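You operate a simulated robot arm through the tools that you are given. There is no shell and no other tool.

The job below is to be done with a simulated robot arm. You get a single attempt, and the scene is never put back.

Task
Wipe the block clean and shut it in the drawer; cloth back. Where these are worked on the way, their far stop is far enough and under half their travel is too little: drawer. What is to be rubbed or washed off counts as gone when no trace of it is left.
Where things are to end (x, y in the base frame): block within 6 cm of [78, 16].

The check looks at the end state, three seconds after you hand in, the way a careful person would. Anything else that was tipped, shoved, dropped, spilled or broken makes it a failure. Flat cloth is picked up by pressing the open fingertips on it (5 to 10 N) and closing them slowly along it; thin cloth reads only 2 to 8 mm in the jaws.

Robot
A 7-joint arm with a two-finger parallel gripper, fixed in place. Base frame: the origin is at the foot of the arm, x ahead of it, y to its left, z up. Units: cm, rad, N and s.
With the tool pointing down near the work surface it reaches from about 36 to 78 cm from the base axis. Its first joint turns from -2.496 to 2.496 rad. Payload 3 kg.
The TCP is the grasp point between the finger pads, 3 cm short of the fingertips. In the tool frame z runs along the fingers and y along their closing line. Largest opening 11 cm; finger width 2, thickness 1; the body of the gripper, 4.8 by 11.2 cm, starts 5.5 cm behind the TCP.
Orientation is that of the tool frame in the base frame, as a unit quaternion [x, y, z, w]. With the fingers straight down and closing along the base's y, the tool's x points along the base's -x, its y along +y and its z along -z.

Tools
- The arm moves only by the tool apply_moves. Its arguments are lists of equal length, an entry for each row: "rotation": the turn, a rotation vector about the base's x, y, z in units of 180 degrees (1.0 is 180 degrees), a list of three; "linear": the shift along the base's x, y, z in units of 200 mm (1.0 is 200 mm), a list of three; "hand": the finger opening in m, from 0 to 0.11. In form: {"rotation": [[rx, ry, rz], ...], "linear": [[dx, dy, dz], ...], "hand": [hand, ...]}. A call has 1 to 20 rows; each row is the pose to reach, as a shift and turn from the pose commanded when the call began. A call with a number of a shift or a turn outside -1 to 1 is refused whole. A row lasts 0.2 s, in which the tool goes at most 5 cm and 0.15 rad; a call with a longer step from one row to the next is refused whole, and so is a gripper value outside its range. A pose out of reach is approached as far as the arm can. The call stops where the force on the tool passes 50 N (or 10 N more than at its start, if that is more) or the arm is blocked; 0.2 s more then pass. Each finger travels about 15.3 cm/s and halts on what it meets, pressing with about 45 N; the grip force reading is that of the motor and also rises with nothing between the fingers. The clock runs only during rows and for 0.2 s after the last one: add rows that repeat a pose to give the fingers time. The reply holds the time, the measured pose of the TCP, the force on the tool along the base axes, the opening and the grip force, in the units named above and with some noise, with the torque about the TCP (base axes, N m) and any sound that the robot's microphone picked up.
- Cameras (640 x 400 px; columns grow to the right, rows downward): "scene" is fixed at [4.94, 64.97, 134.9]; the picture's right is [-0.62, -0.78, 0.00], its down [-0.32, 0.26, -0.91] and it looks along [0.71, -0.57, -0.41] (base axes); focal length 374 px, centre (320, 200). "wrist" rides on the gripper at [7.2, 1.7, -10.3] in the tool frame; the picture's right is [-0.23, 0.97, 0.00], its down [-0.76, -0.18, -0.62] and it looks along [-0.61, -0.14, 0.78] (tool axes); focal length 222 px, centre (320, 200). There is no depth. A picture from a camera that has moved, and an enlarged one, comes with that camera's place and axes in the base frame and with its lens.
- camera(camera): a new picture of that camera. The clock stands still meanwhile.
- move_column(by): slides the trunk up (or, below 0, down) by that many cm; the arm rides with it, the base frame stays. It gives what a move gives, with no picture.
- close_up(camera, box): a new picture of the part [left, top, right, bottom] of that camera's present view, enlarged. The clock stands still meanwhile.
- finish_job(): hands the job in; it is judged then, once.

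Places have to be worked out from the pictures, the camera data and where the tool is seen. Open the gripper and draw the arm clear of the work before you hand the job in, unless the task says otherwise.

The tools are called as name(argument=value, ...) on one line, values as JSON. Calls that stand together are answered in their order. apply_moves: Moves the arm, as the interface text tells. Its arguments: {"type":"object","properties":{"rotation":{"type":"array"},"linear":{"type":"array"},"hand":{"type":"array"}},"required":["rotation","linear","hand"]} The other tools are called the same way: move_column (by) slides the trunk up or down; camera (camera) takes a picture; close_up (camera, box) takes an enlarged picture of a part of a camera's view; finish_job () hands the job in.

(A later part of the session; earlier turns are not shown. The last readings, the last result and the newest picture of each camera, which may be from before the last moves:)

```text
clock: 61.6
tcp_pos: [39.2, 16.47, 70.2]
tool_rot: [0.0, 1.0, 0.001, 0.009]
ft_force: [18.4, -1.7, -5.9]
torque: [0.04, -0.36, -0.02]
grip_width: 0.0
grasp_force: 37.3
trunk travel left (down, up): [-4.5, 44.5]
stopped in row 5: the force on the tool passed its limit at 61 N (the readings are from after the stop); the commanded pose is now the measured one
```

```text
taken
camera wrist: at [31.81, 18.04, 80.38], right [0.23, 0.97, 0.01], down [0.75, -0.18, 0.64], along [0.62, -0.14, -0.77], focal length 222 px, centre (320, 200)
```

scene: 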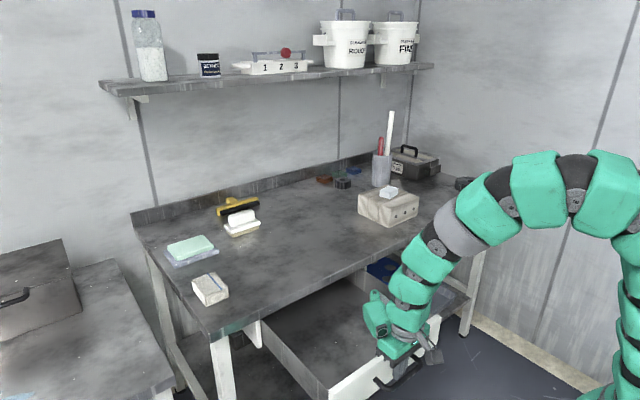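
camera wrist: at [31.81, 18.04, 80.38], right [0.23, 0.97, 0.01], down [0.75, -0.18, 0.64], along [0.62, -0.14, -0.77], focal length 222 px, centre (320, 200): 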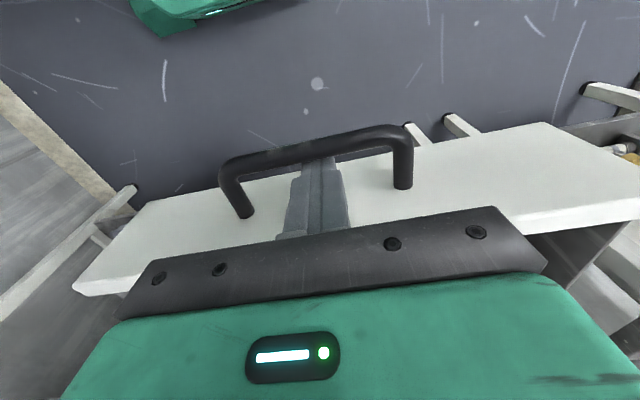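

The drawer met its end stop at about 26 cm of travel (bar x≈37.6). I ease off, lift the hand out and view the drawer's inside.

apply_moves(rotation=[[0, 0.003, 0], [0, 0.0057, 0], [0, 0.0057, 0], [0, 0.0057, 0], [0, 0.0057, 0], [0, 0.0057, 0]], linear=[[0.02, 0, 0], [0.035, 0, 0], [0.035, 0, 0.15], [0.035, 0, 0.35], [0.035, 0, 0.55], [0.035, 0, 0.75]], hand=[0.0, 0.0, 0.0, 0.0, 0.0, 0.0])

camera(camera="wrist")

close_up(camera="scene", box=[230, 260, 450, 400])

```text
clock: 63.0
tcp_pos: [39.86, 16.43, 85.22]
tool_rot: [-0.001, 1.0, 0.001, -0.002]
ft_force: [-0.4, 0.0, 0.4]
torque: [0.02, 0.02, 0.0]
grip_width: 0.0
grasp_force: 37.6
trunk travel left (down, up): [-4.5, 44.5]
```

```text
taken
camera wrist: at [32.56, 18.12, 95.63], right [0.23, 0.97, 0.0], down [0.76, -0.18, 0.62], along [0.6, -0.14, -0.78], focal length 222 px, centre (320, 200)
```

wrist: 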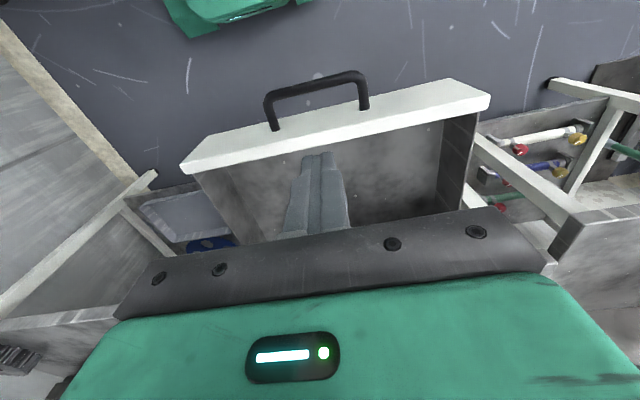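

```text
2.86 times, centred on (340, 330) of scene
camera zoom: at [4.94, 64.97, 134.9], right [-0.62, -0.78, 0.0], down [-0.32, 0.26, -0.91], along [0.71, -0.57, -0.41], focal length 1067 px, centre (263, -171)
```

zoom: 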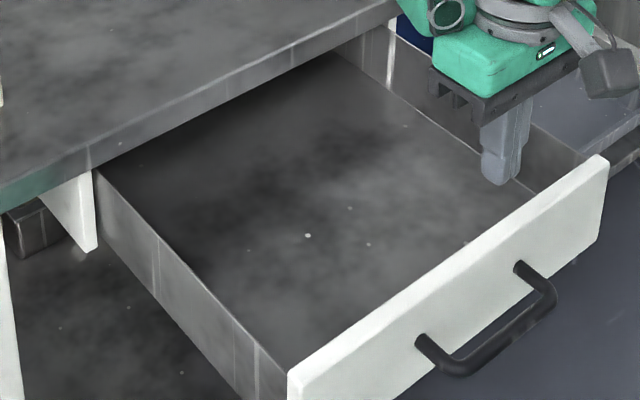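

The drawer is fully open and empty. I raise the trunk back by 18 cm and go for the block.

move_column(by=18)

apply_moves(rotation=[[0, 0, 0], [0, 0, 0], [0, 0, 0], [0, 0, 0], [0, 0, 0]], linear=[[0.2, -0.1, 0], [0.4, -0.25, 0], [0.6, -0.4, 0], [0.8, -0.55, 0], [1.0, -0.7, 0]], hand=[0.02, 0.05, 0.08, 0.1, 0.1])

apply_moves(rotation=[[0, 0, 0], [0, 0, 0], [0, 0, 0], [0, 0, 0], [0, 0, 0], [0, 0, 0]], linear=[[0.05, -0.2, 0], [0.1, -0.4, 0], [0.2, -0.6, 0], [0.3, -0.8, -0.05], [0.35, -1.0, -0.1], [0.35, -1.0, -0.1]], hand=[0.1, 0.1, 0.1, 0.1, 0.1, 0.1])

```text
clock: 65.0
tcp_pos: [39.84, 16.51, 103.29]
tool_rot: [-0.001, 1.0, 0.0, -0.002]
ft_force: [1.1, 0.1, 0.1]
torque: [-0.05, 0.0, 0.0]
grip_width: 0.0
grasp_force: 37.2
trunk travel left (down, up): [-22.5, 26.5]
```

```text
clock: 66.2
tcp_pos: [59.88, 2.56, 103.2]
tool_rot: [0.0, 1.0, 0.0, -0.002]
ft_force: [-0.8, 0.1, -0.5]
torque: [-0.03, -0.06, 0.02]
grip_width: 10.0
grasp_force: 0.0
trunk travel left (down, up): [-22.5, 26.5]
```

```text
clock: 67.6
tcp_pos: [66.79, -17.47, 101.12]
tool_rot: [-0.001, 1.0, 0.0, -0.002]
ft_force: [0.9, 0.1, -0.4]
torque: [-0.03, -0.01, -0.01]
grip_width: 10.0
grasp_force: 0.0
trunk travel left (down, up): [-22.5, 26.5]
```

Now I tilt 45° outward while moving to about (70, -26), then yaw 12° to match the block.

apply_moves(rotation=[[0, -0.042, 0], [0, -0.084, 0], [0, -0.126, 0], [0, -0.168, 0], [0, -0.21, 0], [0, -0.251, 0]], linear=[[0, -0.1, 0], [0, -0.2, 0], [0, -0.3, 0], [0, -0.4, 0], [0.05, -0.43, -0.05], [0.1, -0.44, -0.1]], hand=[0.1, 0.1, 0.1, 0.1, 0.1, 0.1])

apply_moves(rotation=[[0, 0, 0.034], [0, 0, 0.068], [0, 0, 0.068]], linear=[[0, 0, 0], [0, 0, 0], [0, 0, 0]], hand=[0.1, 0.1, 0.1])

camera(camera="wrist")

camera(camera="scene")

```text
clock: 69.0
tcp_pos: [68.77, -26.34, 99.22]
tool_rot: [-0.001, 0.924, 0.001, 0.383]
ft_force: [-0.6, -0.7, -0.7]
torque: [-0.01, 0.05, -0.01]
grip_width: 10.0
grasp_force: 0.0
trunk travel left (down, up): [-22.5, 26.5]
```

```text
clock: 69.8
tcp_pos: [68.85, -26.35, 99.07]
tool_rot: [-0.1, 0.919, 0.042, 0.38]
ft_force: [-0.2, 0.6, 0.1]
torque: [-0.01, -0.01, 0.01]
grip_width: 9.99
grasp_force: 0.1
trunk travel left (down, up): [-22.5, 26.5]
```

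```text
taken
camera wrist: at [56.29, -27.38, 101.41], right [-0.05, 0.99, 0.16], down [0.13, -0.15, 0.98], along [0.99, 0.07, -0.12], focal length 222 px, centre (320, 200)
```

wrist: 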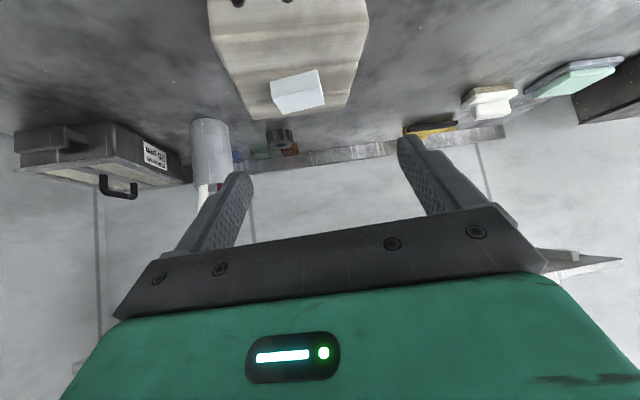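

```text
taken
```

scene: 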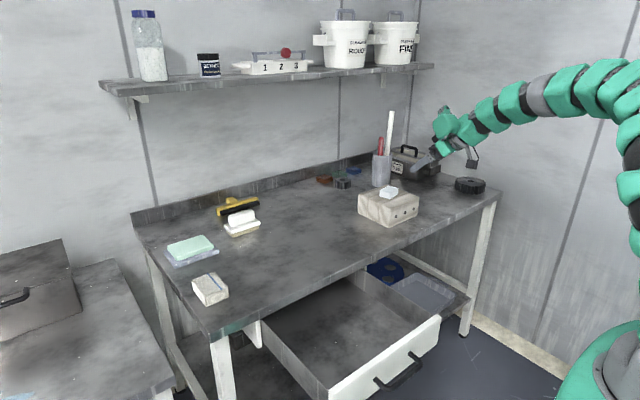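

I enlarge the block in this aligned view to confirm its top is clean and check the alignment.

close_up(camera="wrist", box=[255, 50, 345, 125])

```text
5.33 times, centred on (300, 88) of wrist
camera zoom: at [56.29, -27.38, 101.41], right [-0.05, 0.99, 0.16], down [0.13, -0.15, 0.98], along [0.99, 0.07, -0.12], focal length 1185 px, centre (427, 800)
```

zoom: 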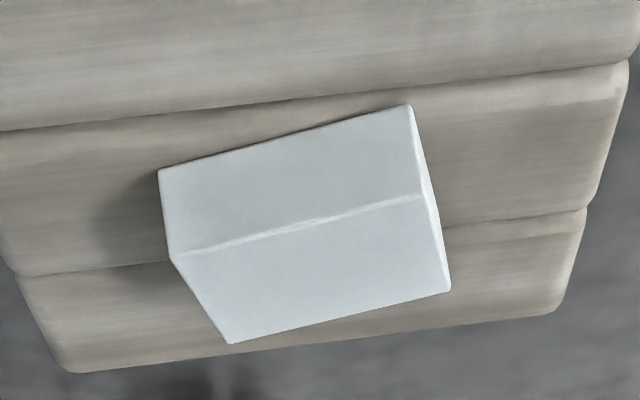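

The block's top is entirely clean; centre (81.7,-26.0), yaw 12.3°, matching the hand. I move above it and lower to z≈87.6.

apply_moves(rotation=[[0, 0, 0], [0, 0, 0], [0, 0, 0], [0, 0, 0], [0, 0, 0], [0, 0, 0]], linear=[[0.2, 0, -0.1], [0.4, 0, -0.2], [0.563, 0, -0.3], [0.563, 0, -0.4], [0.563, 0, -0.5], [0.563, 0, -0.57]], hand=[0.1, 0.1, 0.1, 0.1, 0.1, 0.1])

close_up(camera="wrist", box=[160, 0, 520, 220])

close_up(camera="scene", box=[350, 160, 430, 225])

```text
clock: 71.2
tcp_pos: [80.09, -26.3, 87.74]
tool_rot: [-0.099, 0.919, 0.041, 0.38]
ft_force: [-1.0, 0.2, -0.8]
torque: [0.0, 0.0, 0.0]
grip_width: 10.0
grasp_force: 0.0
trunk travel left (down, up): [-22.5, 26.5]
```

```text
1.78 times, centred on (340, 110) of wrist
camera zoom: at [67.56, -27.34, 90.05], right [-0.05, 0.99, 0.16], down [0.13, -0.15, 0.98], along [0.99, 0.07, -0.12], focal length 395 px, centre (284, 360)
```

zoom: 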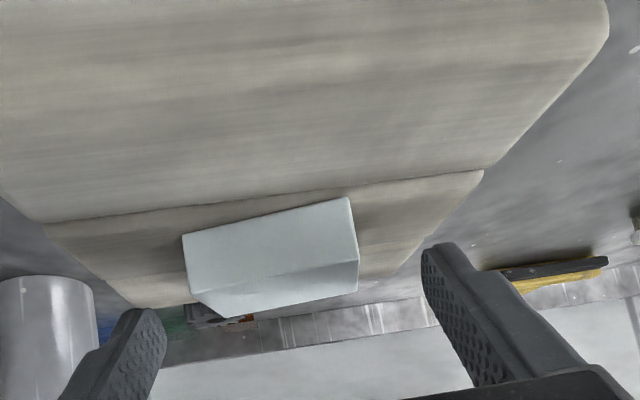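

```text
6.15 times, centred on (390, 192) of scene
camera zoom: at [4.94, 64.97, 134.9], right [-0.62, -0.78, 0.0], down [-0.32, 0.26, -0.91], along [0.71, -0.57, -0.41], focal length 2298 px, centre (-111, 246)
```

zoom: 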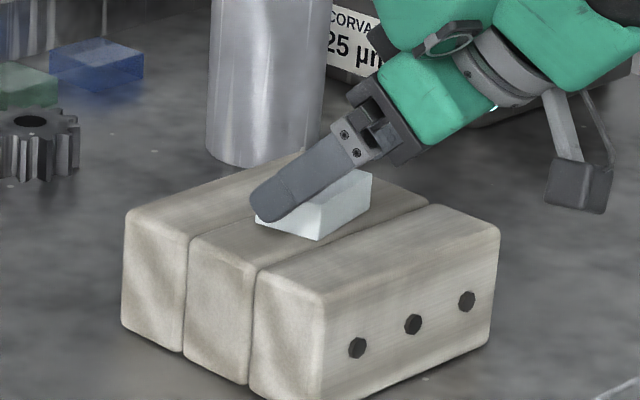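

Fingers straddle the block. I lower 0.7 cm and close slowly.

apply_moves(rotation=[[0, 0, 0], [0, 0, 0], [0, 0, 0], [0, 0, 0], [0, 0, 0], [0, 0, 0], [0, 0, 0]], linear=[[0, 0, -0.02], [0, 0, -0.034], [0, 0, -0.034], [0, 0, -0.034], [0, 0, -0.034], [0, 0, -0.034], [0, 0, -0.034]], hand=[0.1, 0.09, 0.075, 0.064, 0.058, 0.053, 0.05])

close_up(camera="wrist", box=[160, 0, 520, 220])

close_up(camera="scene", box=[350, 160, 430, 225])

```text
clock: 72.8
tcp_pos: [80.21, -26.29, 87.23]
tool_rot: [-0.099, 0.918, 0.041, 0.381]
ft_force: [-0.4, -0.5, 0.6]
torque: [-0.04, -0.03, -0.03]
grip_width: 5.7
grasp_force: 44.9
trunk travel left (down, up): [-22.5, 26.5]
```

```text
1.78 times, centred on (340, 110) of wrist
camera zoom: at [67.57, -27.36, 89.39], right [-0.05, 0.99, 0.16], down [0.13, -0.15, 0.98], along [0.99, 0.07, -0.12], focal length 395 px, centre (284, 360)
```

zoom: 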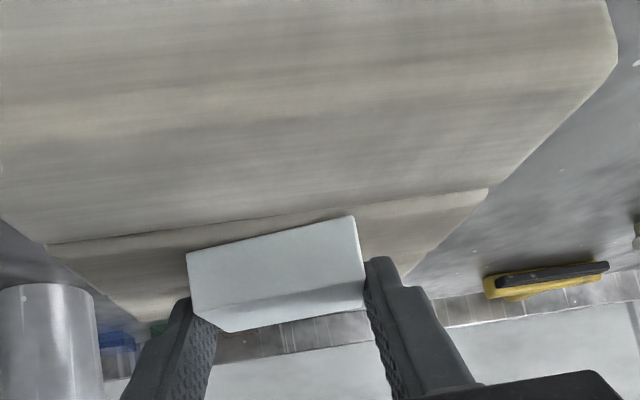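

```text
6.15 times, centred on (390, 192) of scene
camera zoom: at [4.94, 64.97, 134.9], right [-0.62, -0.78, 0.0], down [-0.32, 0.26, -0.91], along [0.71, -0.57, -0.41], focal length 2298 px, centre (-111, 246)
```

zoom: 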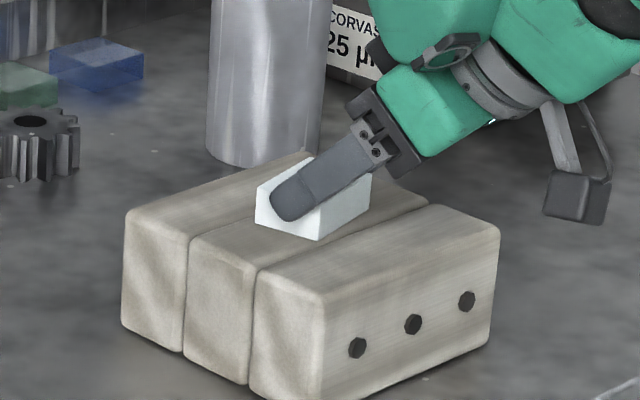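

The block is gripped (5.7 cm, 45 N). I lift it straight up, then draw back.

apply_moves(rotation=[[0, 0, 0], [0, 0, 0], [0, 0, 0], [0, 0, 0], [0, 0, 0], [0, 0, 0], [0, 0, 0]], linear=[[0, 0, 0.05], [0, 0, 0.15], [0, 0, 0.3], [0, 0, 0.45], [-0.15, 0, 0.55], [-0.35, 0, 0.6], [-0.55, 0, 0.65]], hand=[0.05, 0.05, 0.05, 0.05, 0.05, 0.05, 0.05])

camera(camera="wrist")

camera(camera="scene")

```text
clock: 74.4
tcp_pos: [69.2, -26.36, 100.0]
tool_rot: [-0.1, 0.918, 0.042, 0.381]
ft_force: [0.8, 0.3, -1.9]
torque: [0.01, 0.04, -0.01]
grip_width: 5.71
grasp_force: 44.8
trunk travel left (down, up): [-22.5, 26.5]
```

```text
taken
camera wrist: at [56.58, -27.39, 102.35], right [-0.05, 0.99, 0.16], down [0.13, -0.15, 0.98], along [0.99, 0.07, -0.12], focal length 222 px, centre (320, 200)
```

wrist: 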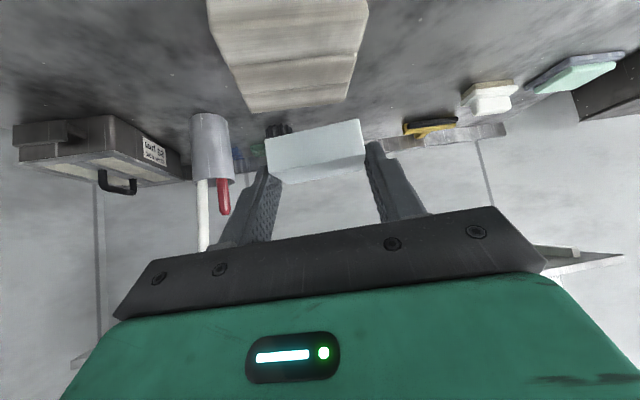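

```text
taken
```

scene: 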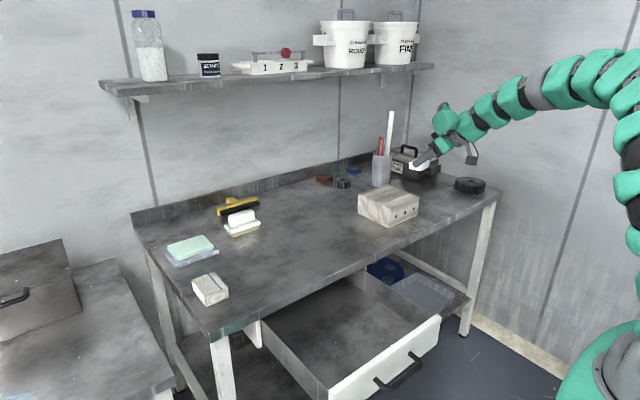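

The block is lifted cleanly and the rest is undisturbed. I carry it along +y to a free spot of the table near the drawer, for a re-grasp from straight above.

apply_moves(rotation=[[0, 0, 0], [0, 0, 0], [0, 0, 0], [0, 0, 0], [0, 0, 0]], linear=[[-0.03, 0.2, 0], [-0.06, 0.4, 0], [-0.09, 0.6, 0], [-0.1, 0.8, 0], [-0.1, 1.0, 0]], hand=[0.05, 0.05, 0.05, 0.05, 0.05])

apply_moves(rotation=[[0, 0, 0], [0, 0, 0], [0, 0, 0]], linear=[[0, 0.15, 0], [0, 0.3, 0], [0, 0.4, 0]], hand=[0.05, 0.05, 0.05])

move_column(by=-12)

camera(camera="wrist")

camera(camera="scene")

```text
clock: 75.6
tcp_pos: [67.13, -6.2, 100.08]
tool_rot: [-0.1, 0.919, 0.042, 0.379]
ft_force: [0.0, -0.4, -1.3]
torque: [0.01, 0.01, 0.04]
grip_width: 5.7
grasp_force: 44.4
trunk travel left (down, up): [-22.5, 26.5]
```

```text
clock: 76.4
tcp_pos: [67.18, 1.67, 100.17]
tool_rot: [-0.099, 0.918, 0.041, 0.381]
ft_force: [0.3, -0.5, -2.2]
torque: [0.02, -0.01, 0.03]
grip_width: 5.73
grasp_force: 44.9
trunk travel left (down, up): [-22.5, 26.5]
```

```text
clock: 77.9
tcp_pos: [67.12, 1.7, 88.14]
tool_rot: [-0.1, 0.919, 0.042, 0.38]
ft_force: [0.4, 0.6, -1.3]
torque: [-0.01, 0.03, 0.03]
grip_width: 5.71
grasp_force: 45.0
trunk travel left (down, up): [-10.5, 38.5]
```

```text
taken
camera wrist: at [54.57, 0.65, 90.38], right [-0.05, 0.99, 0.16], down [0.13, -0.15, 0.98], along [0.99, 0.07, -0.12], focal length 222 px, centre (320, 200)
```

wrist: 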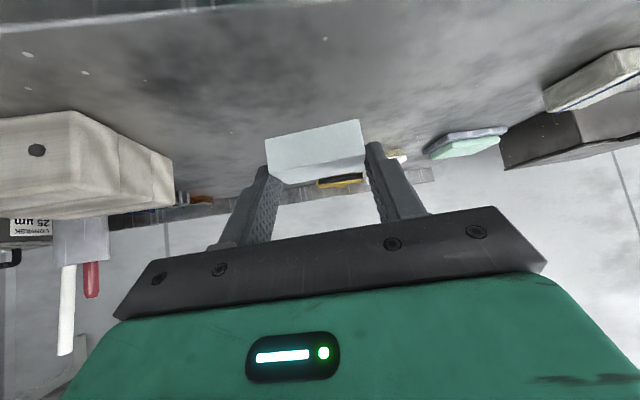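

```text
taken
```

scene: 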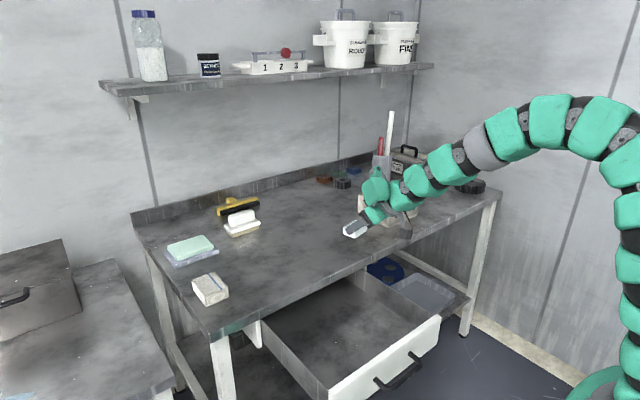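

I turn the yaw back by 12° so the block sits square, and move down toward the table, stopping about 1 cm above.

apply_moves(rotation=[[0, 0, -0.034], [0, 0, -0.068], [0, 0, -0.068], [0, 0, -0.068], [0, 0, -0.068]], linear=[[0.05, 0, 0], [0.12, 0, -0.1], [0.17, 0, -0.2], [0.17, 0, -0.3], [0.17, 0, -0.375]], hand=[0.05, 0.05, 0.05, 0.05, 0.05])

close_up(camera="scene", box=[310, 190, 430, 270])

camera(camera="wrist")

```text
clock: 79.1
tcp_pos: [70.53, 1.68, 80.61]
tool_rot: [-0.001, 0.924, 0.001, 0.382]
ft_force: [-1.1, -0.7, -1.9]
torque: [0.01, 0.02, -0.02]
grip_width: 5.7
grasp_force: 45.1
trunk travel left (down, up): [-10.5, 38.5]
```

```text
5.00 times, centred on (370, 230) of scene
camera zoom: at [4.94, 64.97, 134.9], right [-0.62, -0.78, 0.0], down [-0.32, 0.26, -0.91], along [0.71, -0.57, -0.41], focal length 1867 px, centre (70, 50)
```

zoom: 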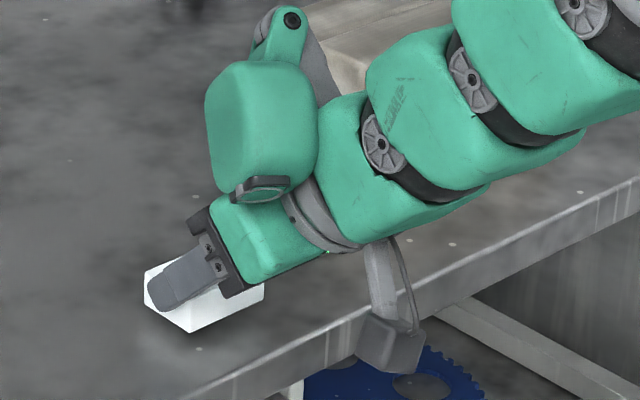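

```text
taken
camera wrist: at [58.02, 3.36, 82.82], right [0.16, 0.97, 0.16], down [0.1, -0.18, 0.98], along [0.98, -0.14, -0.12], focal length 222 px, centre (320, 200)
```

wrist: 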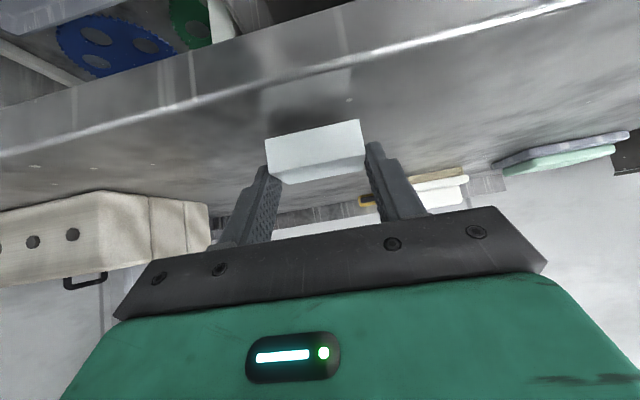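

About 1 cm to go; I lower in small steps and watch for contact with the table.

apply_moves(rotation=[[0, 0, 0], [0, 0, 0], [0, 0, 0]], linear=[[0, 0, -0.02], [0, 0, -0.035], [0, 0, -0.04]], hand=[0.05, 0.05, 0.05])

apply_moves(rotation=[[0, 0, 0], [0, 0, 0]], linear=[[0, 0, -0.005], [0, 0, -0.01]], hand=[0.05, 0.05])

```text
clock: 79.9
tcp_pos: [70.66, 1.81, 79.97]
tool_rot: [-0.001, 0.924, 0.001, 0.383]
ft_force: [0.5, 0.3, -1.0]
torque: [0.01, 0.05, 0.02]
grip_width: 5.7
grasp_force: 45.0
trunk travel left (down, up): [-10.5, 38.5]
```

```text
clock: 80.5
tcp_pos: [70.55, 1.75, 79.6]
tool_rot: [-0.001, 0.924, 0.001, 0.383]
ft_force: [0.7, 1.4, 0.8]
torque: [-0.01, -0.02, 0.01]
grip_width: 5.73
grasp_force: 44.7
trunk travel left (down, up): [-10.5, 38.5]
```

Near the expected height; I go on by 2 mm in two steps.

apply_moves(rotation=[[0, 0, 0], [0, 0, 0]], linear=[[0, 0, -0.005], [0, 0, -0.01]], hand=[0.05, 0.05])

close_up(camera="scene", box=[325, 215, 385, 265])

```text
clock: 81.1
tcp_pos: [70.51, 1.76, 79.63]
tool_rot: [-0.001, 0.923, 0.0, 0.384]
ft_force: [-1.4, 1.0, 15.3]
torque: [-0.1, 0.06, -0.01]
grip_width: 5.68
grasp_force: 45.0
trunk travel left (down, up): [-10.5, 38.5]
```

```text
8.00 times, centred on (355, 240) of scene
camera zoom: at [4.94, 64.97, 134.9], right [-0.62, -0.78, 0.0], down [-0.32, 0.26, -0.91], along [0.71, -0.57, -0.41], focal length 2988 px, centre (40, -120)
```

zoom: 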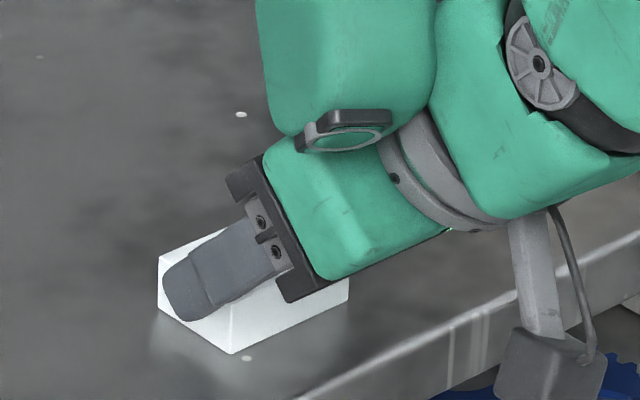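

The block touches the table (15 N). I ease up 1 mm, open the fingers, and withdraw up along the tool axis.

apply_moves(rotation=[[0, 0, 0], [0, 0, 0], [0, 0, 0], [0, 0, 0], [0, 0, 0]], linear=[[0, 0, 0.006], [0, 0, 0.006], [0, 0, 0.006], [0, 0, 0.006], [0, 0, 0.006]], hand=[0.05, 0.058, 0.066, 0.08, 0.1])

apply_moves(rotation=[[0, 0, 0], [0, 0, 0], [0, 0, 0], [0, 0, 0], [0, 0, 0]], linear=[[-0.03, 0, 0.05], [-0.1, 0, 0.15], [-0.2, 0, 0.3], [-0.28, 0, 0.45], [-0.35, 0, 0.6]], hand=[0.1, 0.1, 0.1, 0.1, 0.1])

camera(camera="wrist")

close_up(camera="scene", box=[310, 190, 430, 270])

```text
clock: 82.3
tcp_pos: [70.4, 1.72, 79.53]
tool_rot: [-0.001, 0.924, 0.0, 0.383]
ft_force: [0.2, -0.1, -0.2]
torque: [-0.01, -0.02, -0.02]
grip_width: 9.99
grasp_force: 0.0
trunk travel left (down, up): [-10.5, 38.5]
```

```text
clock: 83.5
tcp_pos: [63.44, 1.7, 91.53]
tool_rot: [-0.001, 0.924, 0.0, 0.381]
ft_force: [0.3, 0.4, -1.1]
torque: [0.01, 0.01, 0.0]
grip_width: 10.0
grasp_force: 0.0
trunk travel left (down, up): [-10.5, 38.5]
```

```text
taken
camera wrist: at [50.96, 3.38, 93.78], right [0.16, 0.97, 0.16], down [0.1, -0.18, 0.98], along [0.98, -0.14, -0.12], focal length 222 px, centre (320, 200)
```

wrist: 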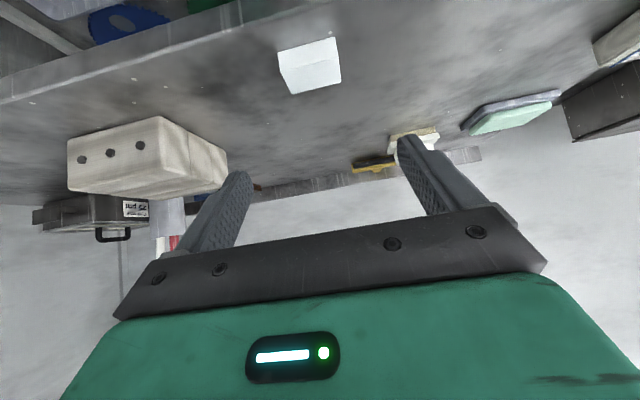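

```text
5.00 times, centred on (370, 230) of scene
camera zoom: at [4.94, 64.97, 134.9], right [-0.62, -0.78, 0.0], down [-0.32, 0.26, -0.91], along [0.71, -0.57, -0.41], focal length 1867 px, centre (70, 50)
```

zoom: 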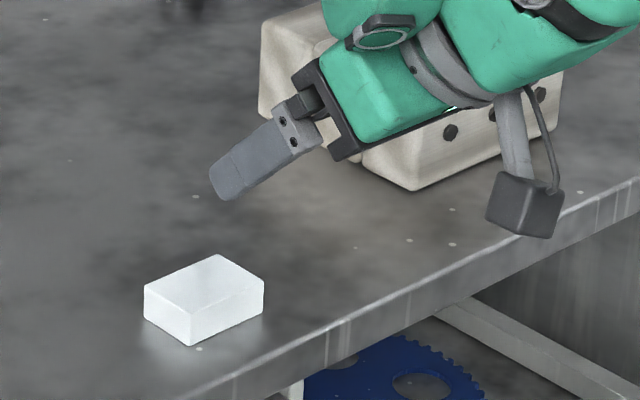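

The block rests flat and square at about (72.1, 1.5). I turn the tool straight down and view it again from above.

apply_moves(rotation=[[0, 0.042, 0], [0, 0.084, 0], [0, 0.126, 0], [0, 0.168, 0], [0, 0.21, 0], [0, 0.25, 0]], linear=[[0, 0, 0.05], [0, 0, 0.1], [0, 0, 0.1], [0, 0, 0.1], [0, 0, 0.1], [0, 0, 0.1]], hand=[0.1, 0.1, 0.1, 0.1, 0.1, 0.1])

camera(camera="wrist")

close_up(camera="wrist", box=[240, 110, 400, 230])

```text
clock: 84.9
tcp_pos: [63.4, 1.74, 93.5]
tool_rot: [-0.001, 1.0, 0.001, -0.001]
ft_force: [-0.9, -0.5, 0.3]
torque: [-0.03, 0.01, -0.01]
grip_width: 9.98
grasp_force: 0.1
trunk travel left (down, up): [-10.5, 38.5]
```

```text
taken
camera wrist: at [56.2, 3.33, 103.91], right [0.23, 0.97, 0.0], down [0.76, -0.18, 0.62], along [0.6, -0.14, -0.78], focal length 222 px, centre (320, 200)
```

wrist: 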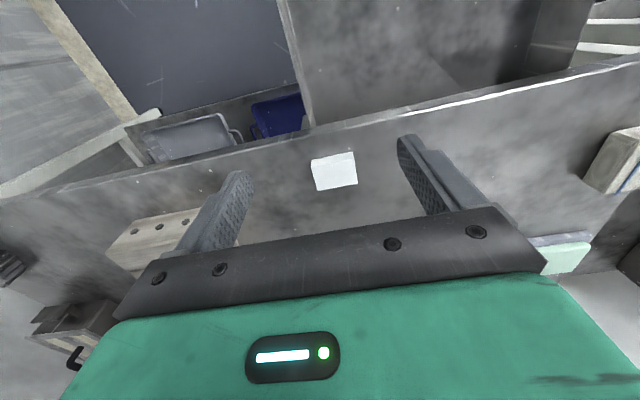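

```text
3.33 times, centred on (320, 170) of wrist
camera zoom: at [56.2, 3.33, 103.91], right [0.23, 0.97, 0.0], down [0.76, -0.18, 0.62], along [0.6, -0.14, -0.78], focal length 740 px, centre (320, 300)
```

zoom: 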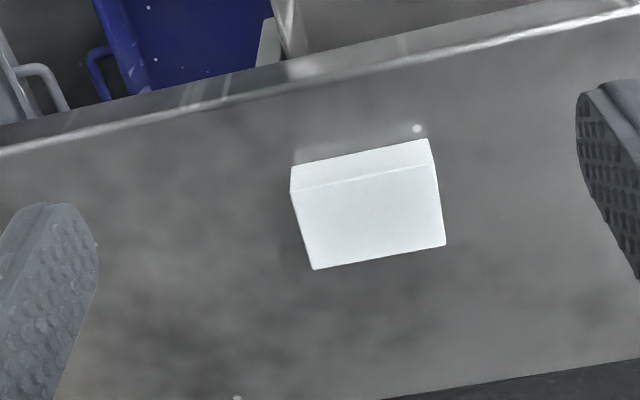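

Block centre (72.4, 1.65), square. I move over it with the tool straight down and lower.

apply_moves(rotation=[[0, 0, 0], [0, 0, 0], [0, 0, 0], [0, 0, 0], [0, 0, 0], [0, 0, 0]], linear=[[0.2, 0, -0.05], [0.4, -0.004, -0.15], [0.45, -0.004, -0.3], [0.45, -0.004, -0.45], [0.45, -0.004, -0.57], [0.45, -0.004, -0.64]], hand=[0.1, 0.1, 0.1, 0.1, 0.1, 0.1])

close_up(camera="scene", box=[310, 190, 430, 270])

camera(camera="wrist")

```text
clock: 86.3
tcp_pos: [72.55, 1.58, 80.61]
tool_rot: [0.0, 1.0, 0.0, 0.0]
ft_force: [-1.0, 0.7, -0.2]
torque: [-0.02, -0.02, -0.02]
grip_width: 10.03
grasp_force: 0.1
trunk travel left (down, up): [-10.5, 38.5]
```

```text
5.00 times, centred on (370, 230) of scene
camera zoom: at [4.94, 64.97, 134.9], right [-0.62, -0.78, 0.0], down [-0.32, 0.26, -0.91], along [0.71, -0.57, -0.41], focal length 1867 px, centre (70, 50)
```

zoom: 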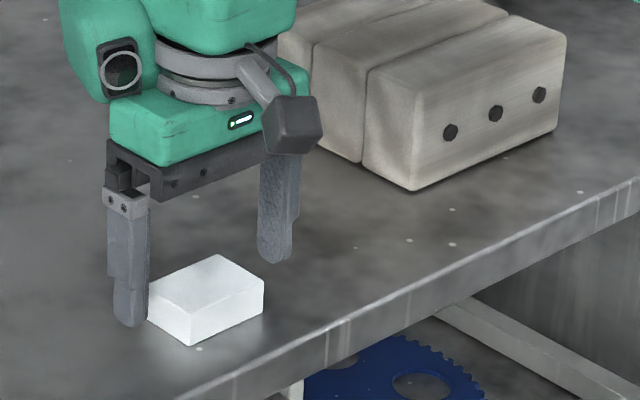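

```text
taken
camera wrist: at [65.25, 3.26, 91.07], right [0.23, 0.97, 0.0], down [0.76, -0.18, 0.62], along [0.61, -0.14, -0.78], focal length 222 px, centre (320, 200)
```

wrist: 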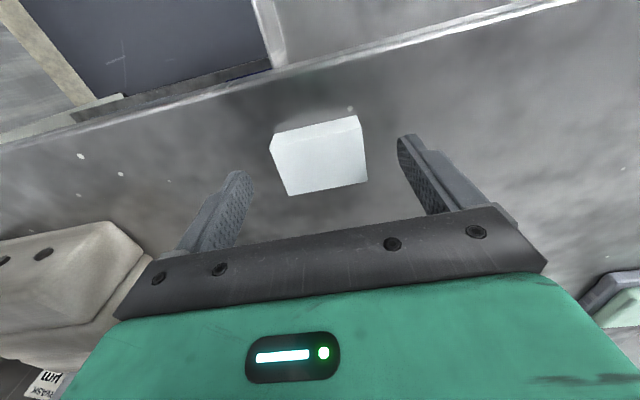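

Aligned. I lower 0.8 cm more and close on the block.

apply_moves(rotation=[[0, 0, 0], [0, 0, 0], [0, 0, 0], [0, 0, 0], [0, 0, 0], [0, 0, 0], [0, 0, 0]], linear=[[0, 0, -0.02], [0, 0, -0.04], [0, 0, -0.04], [0, 0, -0.04], [0, 0, -0.04], [0, 0, -0.04], [0, 0, -0.04]], hand=[0.1, 0.09, 0.075, 0.064, 0.058, 0.053, 0.05])

apply_moves(rotation=[[0, 0, 0], [0, 0, 0], [0, 0, 0], [0, 0, 0], [0, 0, 0]], linear=[[0, 0, 0.05], [0, 0, 0.2], [0, 0, 0.35], [0, 0, 0.5], [-0.1, 0, 0.65]], hand=[0.05, 0.05, 0.05, 0.05, 0.05])

camera(camera="wrist")

camera(camera="scene")

```text
clock: 87.9
tcp_pos: [72.55, 1.63, 79.91]
tool_rot: [-0.001, 1.0, 0.001, 0.0]
ft_force: [-0.8, -0.1, 0.4]
torque: [-0.01, 0.04, 0.03]
grip_width: 5.71
grasp_force: 45.0
trunk travel left (down, up): [-10.5, 38.5]
```

```text
clock: 89.1
tcp_pos: [70.59, 1.64, 92.9]
tool_rot: [-0.001, 1.0, 0.001, 0.0]
ft_force: [1.0, 0.3, -1.7]
torque: [0.02, 0.05, 0.04]
grip_width: 5.7
grasp_force: 45.3
trunk travel left (down, up): [-10.5, 38.5]
```

```text
taken
camera wrist: at [63.24, 3.26, 103.36], right [0.23, 0.97, 0.0], down [0.76, -0.18, 0.62], along [0.61, -0.14, -0.78], focal length 222 px, centre (320, 200)
```

wrist: 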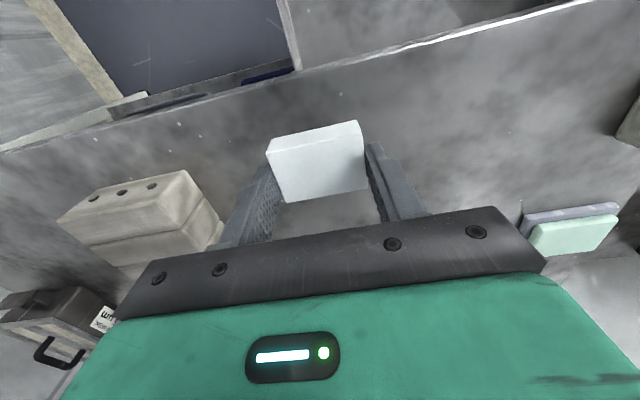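

```text
taken
```

scene: 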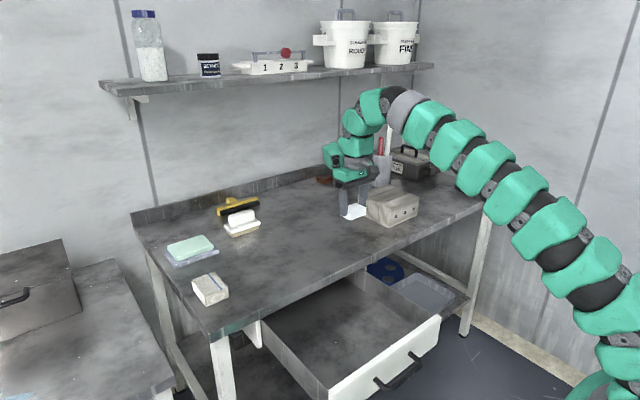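

The block is held straight (5.7 cm). I carry it over the open drawer at about (52.5, 16) and lower the trunk by 10 cm.

apply_moves(rotation=[[0, 0, 0], [0, 0, 0], [0, 0, 0], [0, 0, 0], [0, 0, 0], [0, 0, 0]], linear=[[-0.15, 0.12, 0], [-0.3, 0.24, 0], [-0.45, 0.36, 0], [-0.6, 0.48, 0], [-0.75, 0.6, 0], [-0.9, 0.72, 0]], hand=[0.05, 0.05, 0.05, 0.05, 0.05, 0.05])

move_column(by=-10)

camera(camera="wrist")

camera(camera="scene")

```text
clock: 90.5
tcp_pos: [52.48, 16.0, 92.93]
tool_rot: [0.0, 1.0, 0.001, 0.0]
ft_force: [1.0, -0.6, -1.6]
torque: [0.06, 0.04, -0.01]
grip_width: 5.68
grasp_force: 44.9
trunk travel left (down, up): [-10.5, 38.5]
```

```text
clock: 91.8
tcp_pos: [52.61, 16.0, 83.0]
tool_rot: [0.0, 1.0, 0.001, 0.0]
ft_force: [-0.1, 0.4, -0.4]
torque: [0.02, -0.01, -0.02]
grip_width: 5.7
grasp_force: 45.0
trunk travel left (down, up): [-0.5, 48.5]
```

```text
taken
camera wrist: at [45.26, 17.69, 93.44], right [0.23, 0.97, 0.0], down [0.76, -0.18, 0.62], along [0.61, -0.14, -0.78], focal length 222 px, centre (320, 200)
```

wrist: 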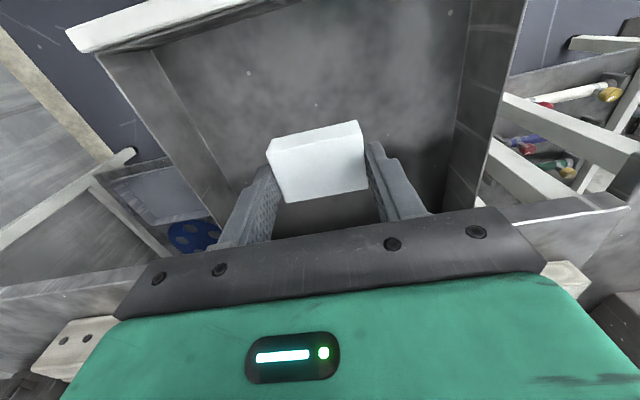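

```text
taken
```

scene: 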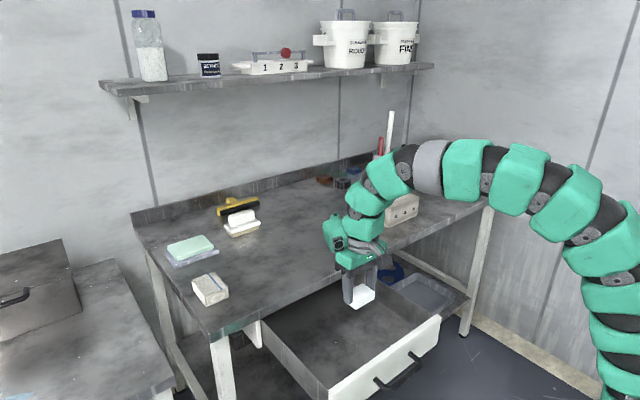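

The block hangs over the open drawer. I lower it to about 2 cm above the expected floor.

apply_moves(rotation=[[0, 0, 0], [0, 0, 0], [0, 0, 0], [0, 0, 0]], linear=[[0, 0, -0.2], [0, 0, -0.35], [0, 0, -0.5], [0, 0, -0.6]], hand=[0.05, 0.05, 0.05, 0.05])

close_up(camera="scene", box=[300, 230, 450, 360])

camera(camera="wrist")

```text
clock: 92.8
tcp_pos: [52.43, 15.95, 71.02]
tool_rot: [-0.001, 1.0, 0.001, 0.0]
ft_force: [-0.1, 0.3, -1.1]
torque: [0.01, 0.01, -0.01]
grip_width: 5.69
grasp_force: 45.0
trunk travel left (down, up): [-0.5, 48.5]
```

```text
3.08 times, centred on (375, 295) of scene
camera zoom: at [4.94, 64.97, 134.9], right [-0.62, -0.78, 0.0], down [-0.32, 0.26, -0.91], along [0.71, -0.57, -0.41], focal length 1149 px, centre (151, -92)
```

zoom: 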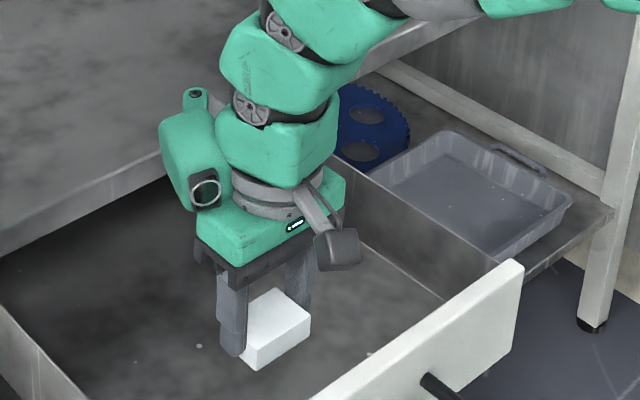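

```text
taken
camera wrist: at [45.23, 17.62, 81.42], right [0.23, 0.97, 0.0], down [0.76, -0.18, 0.62], along [0.61, -0.14, -0.78], focal length 222 px, centre (320, 200)
```

wrist: 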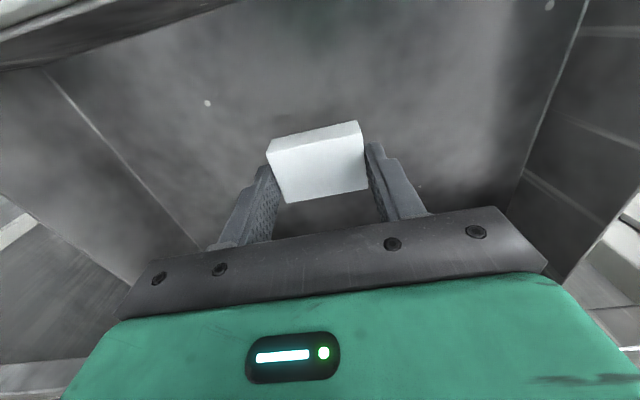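

Clear of all sides. I lower in small steps until the block touches the drawer floor.

apply_moves(rotation=[[0, 0, 0], [0, 0, 0], [0, 0, 0]], linear=[[0, 0, -0.02], [0, 0, -0.04], [0, 0, -0.05]], hand=[0.05, 0.05, 0.05])

apply_moves(rotation=[[0, 0, 0], [0, 0, 0], [0, 0, 0]], linear=[[0, 0, -0.01], [0, 0, -0.02], [0, 0, -0.025]], hand=[0.05, 0.05, 0.05])

```text
clock: 93.6
tcp_pos: [52.67, 15.99, 70.16]
tool_rot: [-0.001, 1.0, 0.001, 0.0]
ft_force: [0.0, -0.1, -1.9]
torque: [0.03, -0.01, 0.02]
grip_width: 5.71
grasp_force: 45.2
trunk travel left (down, up): [-0.5, 48.5]
```

```text
clock: 94.4
tcp_pos: [52.56, 15.91, 69.56]
tool_rot: [-0.001, 1.0, 0.001, 0.0]
ft_force: [0.1, -0.7, -2.0]
torque: [-0.01, 0.0, 0.0]
grip_width: 5.71
grasp_force: 44.8
trunk travel left (down, up): [-0.5, 48.5]
```

No contact yet at 69.5; I keep lowering.

apply_moves(rotation=[[0, 0, 0], [0, 0, 0], [0, 0, 0]], linear=[[0, 0, -0.01], [0, 0, -0.015], [0, 0, -0.02]], hand=[0.05, 0.05, 0.05])

apply_moves(rotation=[[0, 0, 0], [0, 0, 0], [0, 0, 0]], linear=[[0, 0, -0.005], [0, 0, -0.01], [0, 0, -0.01]], hand=[0.05, 0.05, 0.05])

```text
clock: 95.2
tcp_pos: [52.51, 16.06, 69.16]
tool_rot: [-0.001, 1.0, 0.0, 0.0]
ft_force: [-0.4, -0.3, -1.7]
torque: [0.0, 0.01, -0.02]
grip_width: 5.69
grasp_force: 44.2
trunk travel left (down, up): [-0.5, 48.5]
```

```text
clock: 96.0
tcp_pos: [52.53, 16.1, 68.85]
tool_rot: [-0.001, 1.0, 0.002, 0.0]
ft_force: [-0.4, -0.5, -1.8]
torque: [0.0, -0.05, 0.03]
grip_width: 5.7
grasp_force: 45.0
trunk travel left (down, up): [-0.5, 48.5]
```

Still free at 68.85 (block underside ≈65.4); I continue in 2 mm steps.

apply_moves(rotation=[[0, 0, 0], [0, 0, 0]], linear=[[0, 0, -0.005], [0, 0, -0.01]], hand=[0.05, 0.05])

apply_moves(rotation=[[0, 0, 0], [0, 0, 0]], linear=[[0, 0, -0.005], [0, 0, -0.01]], hand=[0.05, 0.05])

close_up(camera="scene", box=[335, 270, 405, 330])

```text
clock: 96.6
tcp_pos: [52.65, 16.08, 68.74]
tool_rot: [0.0, 1.0, 0.001, 0.0]
ft_force: [-0.2, -0.1, -0.9]
torque: [-0.02, 0.01, 0.0]
grip_width: 5.72
grasp_force: 45.4
trunk travel left (down, up): [-0.5, 48.5]
```

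```text
clock: 97.2
tcp_pos: [52.67, 15.91, 68.66]
tool_rot: [-0.001, 1.0, 0.001, 0.0]
ft_force: [0.5, -0.9, 3.3]
torque: [-0.16, 0.05, -0.02]
grip_width: 5.71
grasp_force: 44.8
trunk travel left (down, up): [-0.5, 48.5]
```

```text
6.67 times, centred on (370, 300) of scene
camera zoom: at [4.94, 64.97, 134.9], right [-0.62, -0.78, 0.0], down [-0.32, 0.26, -0.91], along [0.71, -0.57, -0.41], focal length 2490 px, centre (-13, -467)
```

zoom: 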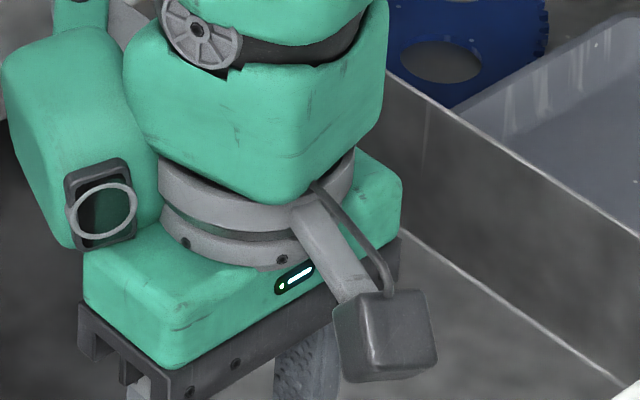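

Contact (about 4 N): the block stands on the drawer floor. I open the fingers and lift straight up.

apply_moves(rotation=[[0, 0, 0], [0, 0, 0], [0, 0, 0], [0, 0, 0], [0, 0, 0]], linear=[[0, 0, 0], [0, 0, 0], [0, 0, 0], [0, 0, 0], [0, 0, 0.01]], hand=[0.058, 0.066, 0.08, 0.095, 0.095])

apply_moves(rotation=[[0, 0, 0], [0, 0, 0], [0, 0, 0], [0, 0, 0], [0, 0, 0]], linear=[[0, 0, 0.1], [0, 0, 0.3], [0, 0, 0.5], [0, 0, 0.7], [0, 0, 0.85]], hand=[0.095, 0.095, 0.095, 0.095, 0.095])

camera(camera="wrist")

camera(camera="scene")

```text
clock: 98.4
tcp_pos: [52.61, 15.96, 68.7]
tool_rot: [-0.001, 1.0, 0.001, 0.0]
ft_force: [0.2, 1.3, -0.7]
torque: [0.0, 0.01, 0.01]
grip_width: 9.52
grasp_force: 0.0
trunk travel left (down, up): [-0.5, 48.5]
```

```text
clock: 99.6
tcp_pos: [52.58, 16.16, 85.76]
tool_rot: [-0.001, 1.0, 0.0, -0.001]
ft_force: [0.1, 0.0, 0.7]
torque: [0.0, 0.01, 0.01]
grip_width: 9.5
grasp_force: 0.0
trunk travel left (down, up): [-0.5, 48.5]
```

```text
taken
camera wrist: at [45.3, 17.73, 96.13], right [0.23, 0.97, 0.0], down [0.76, -0.18, 0.62], along [0.61, -0.14, -0.78], focal length 222 px, centre (320, 200)
```

wrist: 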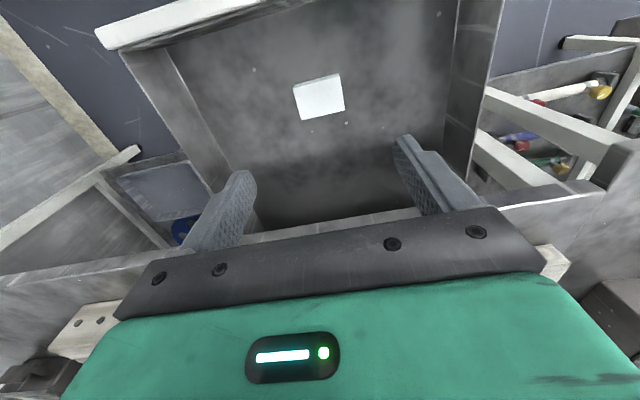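

```text
taken
```

scene: 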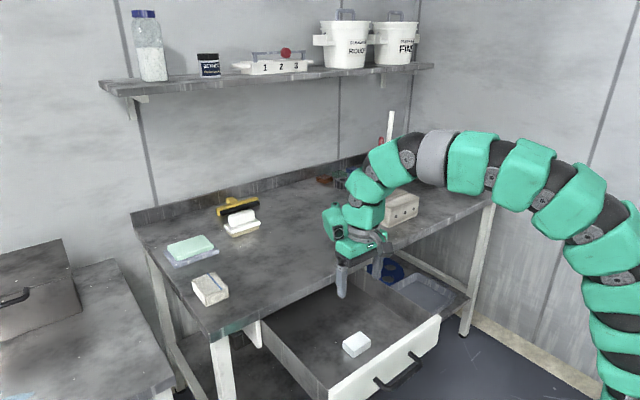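

The block stands in the drawer at about (52.6, 16), clean. Now I close the fingers and go in front of the handle bar to push the drawer shut.

close_up(camera="scene", box=[330, 320, 390, 370])

apply_moves(rotation=[[0, 0, 0], [0, 0, 0], [0, 0, 0], [0, 0, 0], [0, 0, 0], [0, 0, 0]], linear=[[-0.15, 0, 0.02], [-0.3, 0, 0.02], [-0.45, 0, 0.02], [-0.6, 0, 0.02], [-0.75, 0, 0.02], [-0.88, 0, 0.02]], hand=[0.08, 0.05, 0.02, 0.0, 0.0, 0.0])

camera(camera="wrist")

camera(camera="scene")

```text
8.00 times, centred on (360, 345) of scene
camera zoom: at [4.94, 64.97, 134.9], right [-0.62, -0.78, 0.0], down [-0.32, 0.26, -0.91], along [0.71, -0.57, -0.41], focal length 2988 px, centre (0, -960)
```

zoom: 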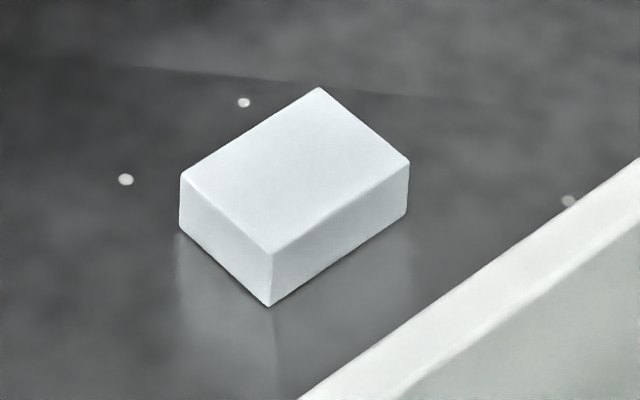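

```text
clock: 101.0
tcp_pos: [34.81, 16.03, 86.28]
tool_rot: [-0.001, 1.0, 0.001, -0.001]
ft_force: [0.7, -0.6, 0.0]
torque: [-0.02, 0.0, 0.01]
grip_width: 0.0
grasp_force: 38.0
trunk travel left (down, up): [-0.5, 48.5]
```

```text
taken
camera wrist: at [27.59, 17.68, 96.58], right [0.23, 0.97, 0.0], down [0.76, -0.18, 0.62], along [0.61, -0.14, -0.78], focal length 222 px, centre (320, 200)
```

wrist: 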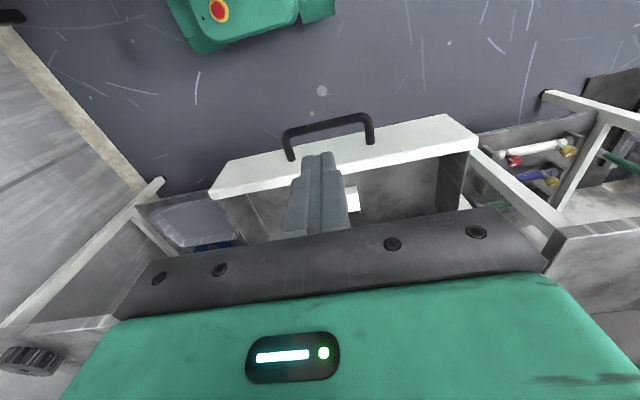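

```text
taken
```

scene: 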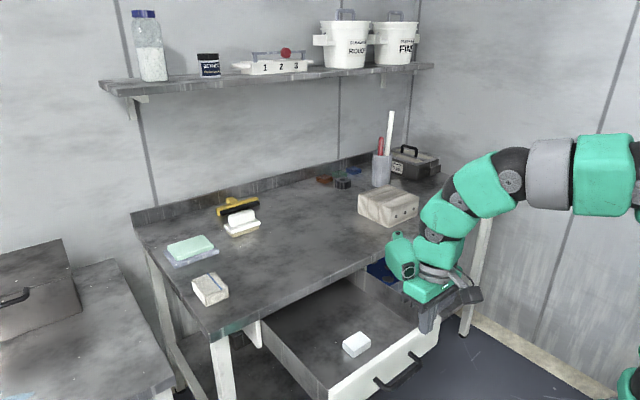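

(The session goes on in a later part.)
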